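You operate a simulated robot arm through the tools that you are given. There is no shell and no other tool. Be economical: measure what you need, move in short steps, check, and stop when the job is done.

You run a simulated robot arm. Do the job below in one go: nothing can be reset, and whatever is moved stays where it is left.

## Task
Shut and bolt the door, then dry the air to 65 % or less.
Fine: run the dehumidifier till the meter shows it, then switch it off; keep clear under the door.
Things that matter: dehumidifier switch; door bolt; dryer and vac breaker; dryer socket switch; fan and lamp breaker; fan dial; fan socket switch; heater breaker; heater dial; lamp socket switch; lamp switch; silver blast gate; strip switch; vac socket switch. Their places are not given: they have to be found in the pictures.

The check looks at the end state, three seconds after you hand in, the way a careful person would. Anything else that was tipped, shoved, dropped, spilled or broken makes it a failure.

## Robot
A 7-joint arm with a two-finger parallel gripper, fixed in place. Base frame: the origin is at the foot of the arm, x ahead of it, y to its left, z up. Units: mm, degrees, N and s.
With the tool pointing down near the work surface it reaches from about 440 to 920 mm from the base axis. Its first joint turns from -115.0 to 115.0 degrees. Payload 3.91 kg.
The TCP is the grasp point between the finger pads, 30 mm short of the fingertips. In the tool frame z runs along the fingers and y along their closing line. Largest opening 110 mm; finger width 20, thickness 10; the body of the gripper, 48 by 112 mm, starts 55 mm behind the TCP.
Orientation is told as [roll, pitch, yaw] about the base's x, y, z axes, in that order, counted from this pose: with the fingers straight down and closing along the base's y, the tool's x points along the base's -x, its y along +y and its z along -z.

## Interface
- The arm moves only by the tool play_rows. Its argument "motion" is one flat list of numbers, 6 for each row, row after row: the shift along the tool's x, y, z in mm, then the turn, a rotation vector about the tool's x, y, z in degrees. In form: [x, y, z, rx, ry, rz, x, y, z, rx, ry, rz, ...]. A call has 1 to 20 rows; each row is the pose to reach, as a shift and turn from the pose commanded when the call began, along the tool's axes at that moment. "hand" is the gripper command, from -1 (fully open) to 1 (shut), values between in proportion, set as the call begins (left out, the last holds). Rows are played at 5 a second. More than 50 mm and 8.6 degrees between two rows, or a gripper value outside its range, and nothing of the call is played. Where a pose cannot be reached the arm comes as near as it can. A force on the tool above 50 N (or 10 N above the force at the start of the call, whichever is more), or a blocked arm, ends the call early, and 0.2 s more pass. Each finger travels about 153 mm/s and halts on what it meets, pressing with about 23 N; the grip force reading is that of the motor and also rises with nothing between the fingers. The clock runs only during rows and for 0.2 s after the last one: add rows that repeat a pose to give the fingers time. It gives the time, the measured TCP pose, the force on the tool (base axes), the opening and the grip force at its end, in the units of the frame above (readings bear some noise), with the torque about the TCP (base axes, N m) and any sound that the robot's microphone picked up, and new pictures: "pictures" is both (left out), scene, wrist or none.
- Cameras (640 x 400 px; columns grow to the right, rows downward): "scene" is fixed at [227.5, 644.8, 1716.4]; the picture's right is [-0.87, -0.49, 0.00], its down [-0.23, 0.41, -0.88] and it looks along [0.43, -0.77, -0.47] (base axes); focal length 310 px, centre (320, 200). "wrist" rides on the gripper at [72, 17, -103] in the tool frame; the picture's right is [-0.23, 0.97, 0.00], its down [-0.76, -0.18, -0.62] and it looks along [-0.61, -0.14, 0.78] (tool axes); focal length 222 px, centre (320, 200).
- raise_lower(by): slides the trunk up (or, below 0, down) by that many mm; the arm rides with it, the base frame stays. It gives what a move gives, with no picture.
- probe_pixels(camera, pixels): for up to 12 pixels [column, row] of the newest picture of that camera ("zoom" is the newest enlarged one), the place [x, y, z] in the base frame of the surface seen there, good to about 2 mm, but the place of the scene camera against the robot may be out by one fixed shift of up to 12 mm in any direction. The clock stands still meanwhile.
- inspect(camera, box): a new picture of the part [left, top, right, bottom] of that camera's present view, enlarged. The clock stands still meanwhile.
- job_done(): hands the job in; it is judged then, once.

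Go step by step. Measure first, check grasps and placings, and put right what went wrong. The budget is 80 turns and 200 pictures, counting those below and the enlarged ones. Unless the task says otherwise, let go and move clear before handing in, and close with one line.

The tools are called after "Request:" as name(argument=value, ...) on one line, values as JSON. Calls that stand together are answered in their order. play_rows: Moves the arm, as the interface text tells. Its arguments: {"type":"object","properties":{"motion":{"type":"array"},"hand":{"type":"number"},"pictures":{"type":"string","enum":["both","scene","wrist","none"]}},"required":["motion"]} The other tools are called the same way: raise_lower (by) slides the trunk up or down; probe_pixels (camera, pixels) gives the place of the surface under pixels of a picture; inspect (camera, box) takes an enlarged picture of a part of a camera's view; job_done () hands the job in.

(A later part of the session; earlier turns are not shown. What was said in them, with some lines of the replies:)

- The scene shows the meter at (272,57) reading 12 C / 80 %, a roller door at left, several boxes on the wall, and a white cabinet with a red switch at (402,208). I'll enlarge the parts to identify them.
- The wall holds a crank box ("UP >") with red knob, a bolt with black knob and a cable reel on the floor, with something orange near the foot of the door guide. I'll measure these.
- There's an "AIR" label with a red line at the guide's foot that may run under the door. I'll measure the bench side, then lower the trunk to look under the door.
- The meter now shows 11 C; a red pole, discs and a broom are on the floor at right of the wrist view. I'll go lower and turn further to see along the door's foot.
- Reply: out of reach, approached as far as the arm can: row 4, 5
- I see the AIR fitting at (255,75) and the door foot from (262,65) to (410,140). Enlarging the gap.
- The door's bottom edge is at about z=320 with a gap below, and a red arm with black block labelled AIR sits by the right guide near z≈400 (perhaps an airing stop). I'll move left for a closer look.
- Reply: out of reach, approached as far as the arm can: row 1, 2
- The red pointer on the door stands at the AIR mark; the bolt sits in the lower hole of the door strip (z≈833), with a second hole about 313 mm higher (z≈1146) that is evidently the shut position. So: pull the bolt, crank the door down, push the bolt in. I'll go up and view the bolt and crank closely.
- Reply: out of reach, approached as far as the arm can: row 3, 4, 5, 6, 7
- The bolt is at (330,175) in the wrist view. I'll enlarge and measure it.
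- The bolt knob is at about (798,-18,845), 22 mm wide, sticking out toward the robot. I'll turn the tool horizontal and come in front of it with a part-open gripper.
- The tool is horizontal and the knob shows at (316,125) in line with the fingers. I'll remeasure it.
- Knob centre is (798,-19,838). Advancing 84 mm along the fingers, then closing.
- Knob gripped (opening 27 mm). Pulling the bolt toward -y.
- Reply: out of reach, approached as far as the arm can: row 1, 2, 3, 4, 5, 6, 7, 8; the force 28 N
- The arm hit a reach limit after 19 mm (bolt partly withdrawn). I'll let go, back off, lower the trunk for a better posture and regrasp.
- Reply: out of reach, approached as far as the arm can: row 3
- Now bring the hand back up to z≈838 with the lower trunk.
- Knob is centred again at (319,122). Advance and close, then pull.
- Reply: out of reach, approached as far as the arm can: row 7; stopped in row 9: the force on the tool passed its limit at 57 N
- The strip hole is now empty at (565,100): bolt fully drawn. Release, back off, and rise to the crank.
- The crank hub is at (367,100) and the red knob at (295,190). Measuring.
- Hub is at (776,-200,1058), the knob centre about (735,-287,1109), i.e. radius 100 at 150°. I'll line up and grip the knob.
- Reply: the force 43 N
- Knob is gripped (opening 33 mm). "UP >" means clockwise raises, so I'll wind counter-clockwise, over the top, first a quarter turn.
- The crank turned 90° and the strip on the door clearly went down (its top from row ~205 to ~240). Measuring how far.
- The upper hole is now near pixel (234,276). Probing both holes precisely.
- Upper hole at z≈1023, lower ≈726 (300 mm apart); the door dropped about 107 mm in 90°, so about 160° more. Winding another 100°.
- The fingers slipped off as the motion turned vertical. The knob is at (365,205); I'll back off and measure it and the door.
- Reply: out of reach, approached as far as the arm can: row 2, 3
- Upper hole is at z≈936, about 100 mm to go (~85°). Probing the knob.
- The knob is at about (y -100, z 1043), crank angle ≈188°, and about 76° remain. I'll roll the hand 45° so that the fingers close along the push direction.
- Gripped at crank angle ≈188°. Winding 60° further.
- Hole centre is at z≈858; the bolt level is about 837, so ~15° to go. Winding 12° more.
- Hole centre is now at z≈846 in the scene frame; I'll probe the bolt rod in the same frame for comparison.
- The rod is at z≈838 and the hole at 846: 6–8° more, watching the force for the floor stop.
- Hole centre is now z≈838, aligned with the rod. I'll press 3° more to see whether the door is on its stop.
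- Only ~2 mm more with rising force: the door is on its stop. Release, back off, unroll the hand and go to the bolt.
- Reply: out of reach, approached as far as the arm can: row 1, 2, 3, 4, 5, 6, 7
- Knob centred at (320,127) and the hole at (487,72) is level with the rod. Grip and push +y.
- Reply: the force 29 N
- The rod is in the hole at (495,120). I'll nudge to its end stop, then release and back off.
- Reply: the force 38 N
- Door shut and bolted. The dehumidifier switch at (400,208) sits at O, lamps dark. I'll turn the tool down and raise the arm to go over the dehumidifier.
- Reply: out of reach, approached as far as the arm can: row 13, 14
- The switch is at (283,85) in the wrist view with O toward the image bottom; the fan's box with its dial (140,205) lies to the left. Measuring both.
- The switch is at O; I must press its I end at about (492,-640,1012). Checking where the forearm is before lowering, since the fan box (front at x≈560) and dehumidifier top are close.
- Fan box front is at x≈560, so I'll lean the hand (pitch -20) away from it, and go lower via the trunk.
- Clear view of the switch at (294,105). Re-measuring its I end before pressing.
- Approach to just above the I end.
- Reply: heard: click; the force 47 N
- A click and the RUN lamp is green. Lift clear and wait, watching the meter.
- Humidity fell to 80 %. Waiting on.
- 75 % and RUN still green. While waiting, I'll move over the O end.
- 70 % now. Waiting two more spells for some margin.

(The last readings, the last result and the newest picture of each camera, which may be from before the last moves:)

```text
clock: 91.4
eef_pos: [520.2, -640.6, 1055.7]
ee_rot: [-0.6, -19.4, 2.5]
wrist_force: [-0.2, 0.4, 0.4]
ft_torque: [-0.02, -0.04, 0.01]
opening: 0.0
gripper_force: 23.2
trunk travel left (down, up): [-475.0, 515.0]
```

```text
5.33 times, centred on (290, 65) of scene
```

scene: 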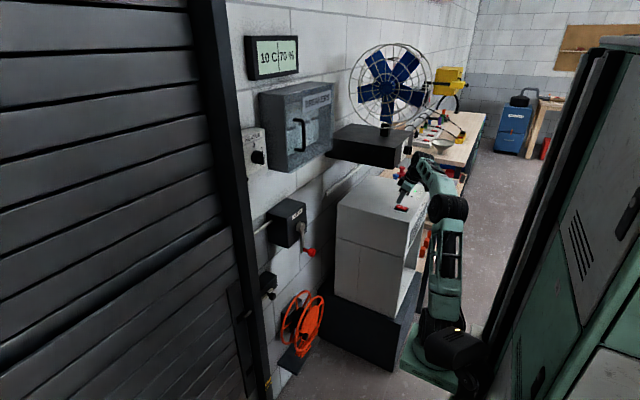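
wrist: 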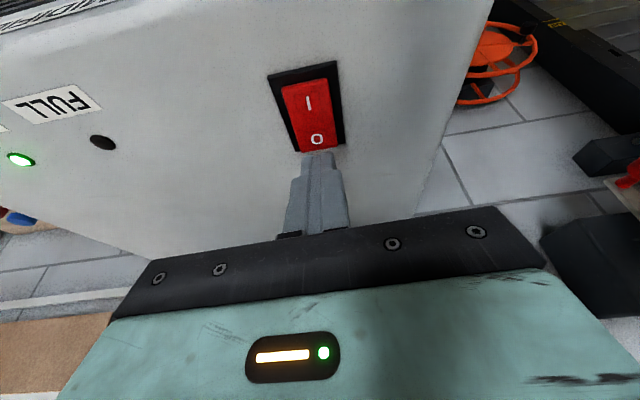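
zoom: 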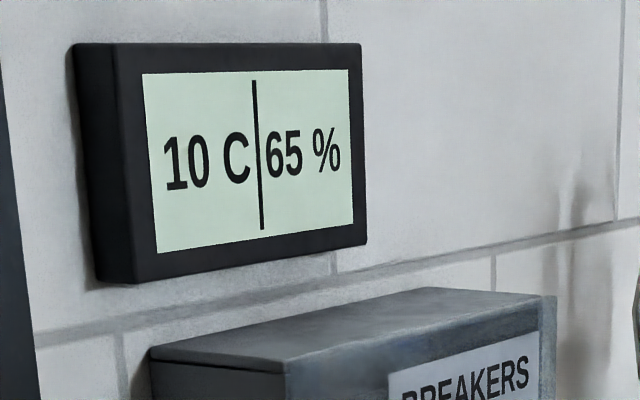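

65 % shown. A little longer for margin against rounding.

Request:
play_rows(motion=[0, 0, 0, 0, 0, 0, 0, 0, 0, 0, 0, 0, 0, 0, 0, 0, 0, 0, 0, 0, 0, 0, 0, 0, 0, 0, 0, 0, 0, 0, 0, 0, 0, 0, 0, 0, 0, 0, 0, 0, 0, 0, 0, 0, 0, 0, 0, 0, 0, 0, 0, 0, 0, 0, 0, 0, 0, 0, 0, 0, 0, 0, 0, 0, 0, 0, 0, 0, 0, 0, 0, 0, 0, 0, 0, 0, 0, 0, 0, 0, 0, 0, 0, 0, 0, 0, 0, 0, 0, 0, 0, 0, 0, 0, 0, 0, 0, 0, 0, 0, 0, 0, 0, 0, 0, 0, 0, 0, 0, 0, 0, 0, 0, 0, 0, 0, 0, 0, 0, 0], pictures="none")

Request:
inspect(camera="scene", box=[230, 30, 350, 100])

Request:
inspect(camera="wrist", box=[0, 70, 180, 220])

```text
clock: 95.6
eef_pos: [519.3, -640.2, 1057.0]
ee_rot: [-0.6, -19.4, 2.4]
wrist_force: [-0.7, 0.2, -0.2]
ft_torque: [-0.02, -0.01, -0.01]
opening: 0.0
gripper_force: 22.9
trunk travel left (down, up): [-475.0, 515.0]
```

```text
5.33 times, centred on (290, 65) of scene
```

zoom: 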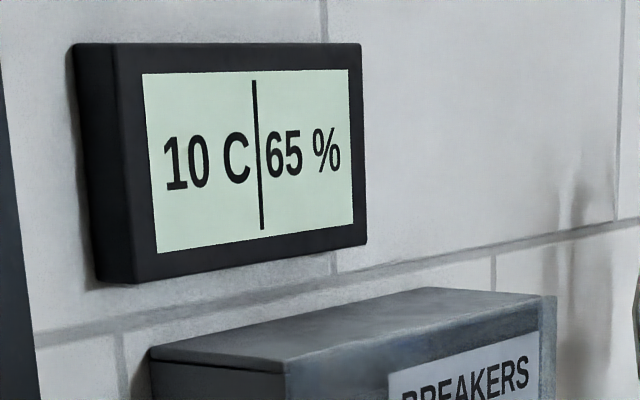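

```text
2.67 times, centred on (90, 145) of wrist
```

zoom: 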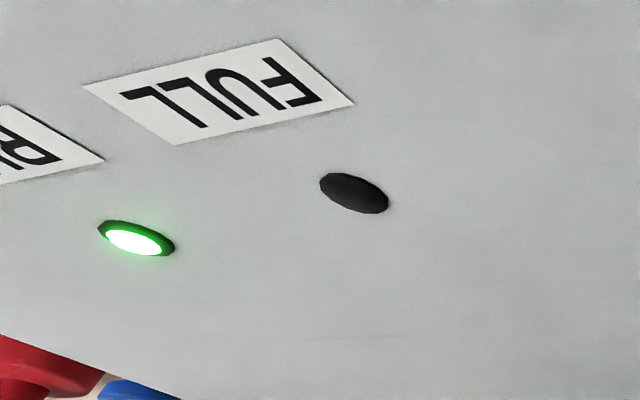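

Still 65 %. One more spell.

Request:
play_rows(motion=[0, 0, 0, 0, 0, 0, 0, 0, 0, 0, 0, 0, 0, 0, 0, 0, 0, 0, 0, 0, 0, 0, 0, 0, 0, 0, 0, 0, 0, 0, 0, 0, 0, 0, 0, 0, 0, 0, 0, 0, 0, 0, 0, 0, 0, 0, 0, 0, 0, 0, 0, 0, 0, 0, 0, 0, 0, 0, 0, 0, 0, 0, 0, 0, 0, 0, 0, 0, 0, 0, 0, 0, 0, 0, 0, 0, 0, 0, 0, 0, 0, 0, 0, 0, 0, 0, 0, 0, 0, 0, 0, 0, 0, 0, 0, 0, 0, 0, 0, 0, 0, 0, 0, 0, 0, 0, 0, 0, 0, 0, 0, 0, 0, 0, 0, 0, 0, 0, 0, 0], pictures="none")

Request:
inspect(camera="scene", box=[230, 30, 350, 100])

```text
clock: 99.8
eef_pos: [518.6, -640.5, 1056.6]
ee_rot: [-0.6, -19.4, 2.4]
wrist_force: [0.7, 0.5, 0.4]
ft_torque: [-0.02, 0.0, 0.02]
opening: 0.1
gripper_force: 22.8
trunk travel left (down, up): [-475.0, 515.0]
```

```text
5.33 times, centred on (290, 65) of scene
```

zoom: 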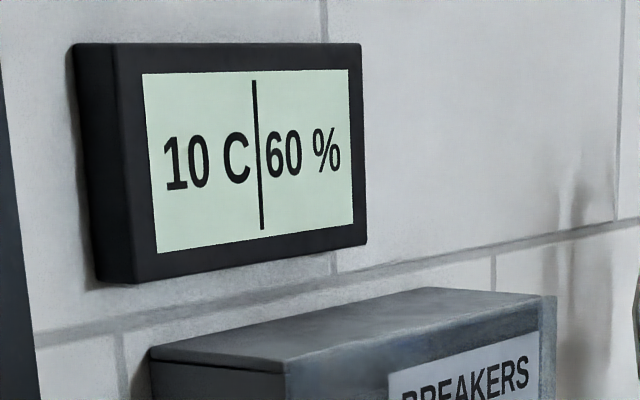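

60 %. Now pressing the O end.

Request:
play_rows(motion=[5.5, 0, 6.5, 0, 0, 0, 6.8, 0, 10.3, 0, 0, 0, 7.8, 0, 13.1, 0, 0, 0, 8.8, 0, 16, 0, 0, 0, 9.8, 0, 18.8, 0, 0, 0], pictures="wrist")

```text
clock: 101.0
eef_pos: [515.9, -640.4, 1040.7]
ee_rot: [-1.1, -19.7, 2.6]
wrist_force: [2.1, -2.0, 30.4]
ft_torque: [0.05, -0.07, 0.39]
opening: 0.1
gripper_force: 23.5
trunk travel left (down, up): [-475.0, 515.0]
heard: click
```

wrist: 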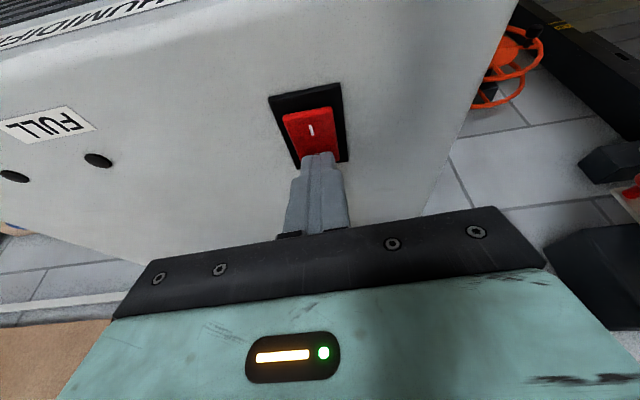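

Click heard and the RUN lamp at (14,176) is dark. Lifting clear and back toward -x, then a final check.

Request:
play_rows(motion=[-10, 0, -30, 0, 0, 0, -5, 0, -60, 0, 0, 0, 10, 0, -100, 0, 0, 0, 20, 0, -140, 0, 0, 0, 20, 0, -140, 0, 0, 0], pictures="both")

Request:
inspect(camera="scene", box=[230, 30, 350, 100])

Request:
inspect(camera="scene", box=[200, 250, 320, 400])

```text
clock: 102.2
eef_pos: [449.6, -640.6, 1162.2]
ee_rot: [-0.5, -19.5, 2.4]
wrist_force: [0.0, 0.5, -0.1]
ft_torque: [-0.02, 0.0, 0.0]
opening: 0.0
gripper_force: 23.5
trunk travel left (down, up): [-475.0, 515.0]
```

scene: 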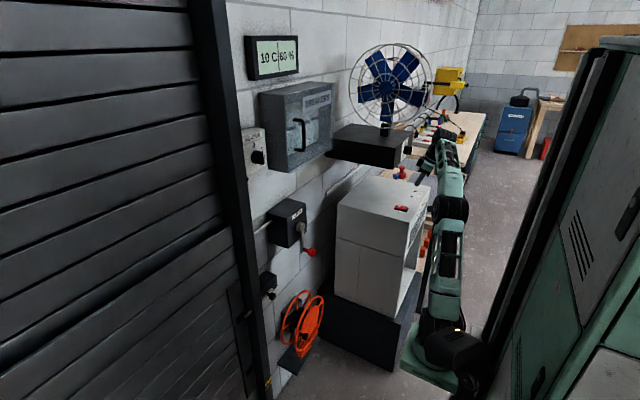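
wrist: 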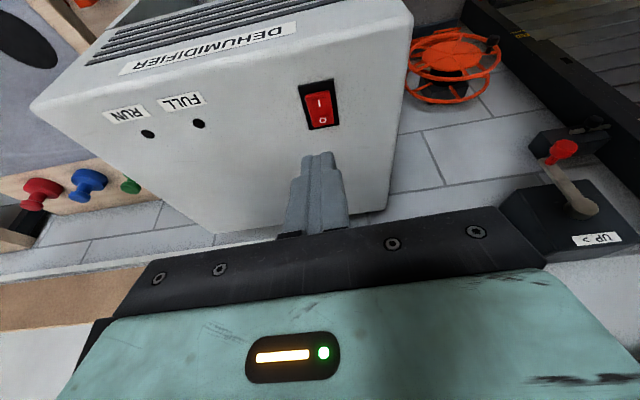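

```text
5.33 times, centred on (290, 65) of scene
```

zoom: 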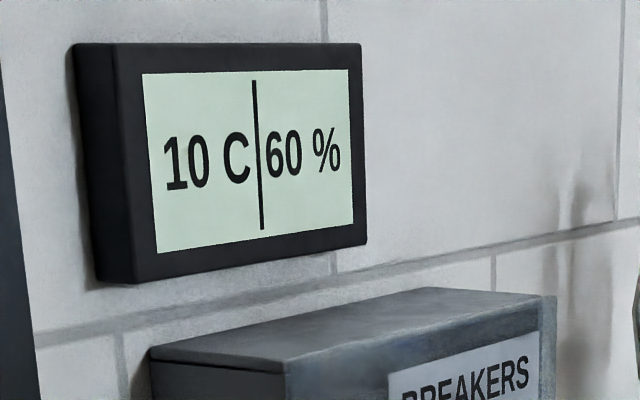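

```text
2.67 times, centred on (260, 325) of scene
```

zoom: 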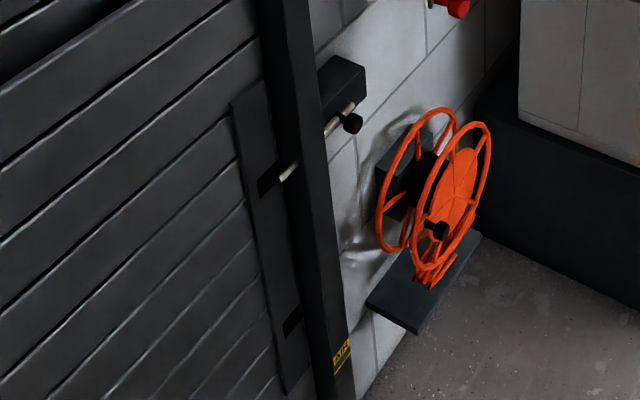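

Bolt is in, meter 60 %, switch at O. I'll just check the dark band across the door at about (100,320).

Request:
inspect(camera="scene", box=[0, 180, 250, 400])

Request:
probe_pixels(camera="scene", pixels=[[100, 250], [100, 270], [100, 305], [100, 312], [100, 330], [180, 262], [180, 258], [180, 275], [180, 235]])

```text
1.82 times, centred on (125, 290) of scene
```

zoom: 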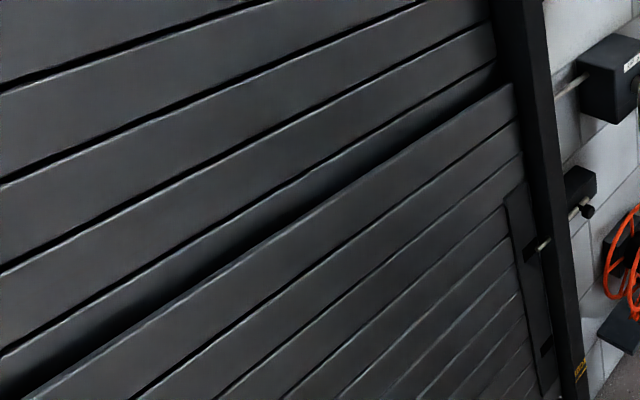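

```text
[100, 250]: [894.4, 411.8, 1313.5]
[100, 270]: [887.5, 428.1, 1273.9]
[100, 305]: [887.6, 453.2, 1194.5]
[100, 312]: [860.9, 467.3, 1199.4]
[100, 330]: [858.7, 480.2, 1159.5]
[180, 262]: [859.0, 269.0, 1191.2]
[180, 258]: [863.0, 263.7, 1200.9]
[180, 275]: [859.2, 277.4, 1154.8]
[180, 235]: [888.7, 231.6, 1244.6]
```

The band is only the overlap of the lower leaf over the fixed upper one, with solid slats behind it, so there is no opening. Everything is in its end state and the arm is clear, so I'm handing in.

Request:
job_done()

```text
The job is handed in.
```

The door is shut and bolted, the meter showed 60 % at the last look, the dehumidifier is switched off, and the arm is clear.
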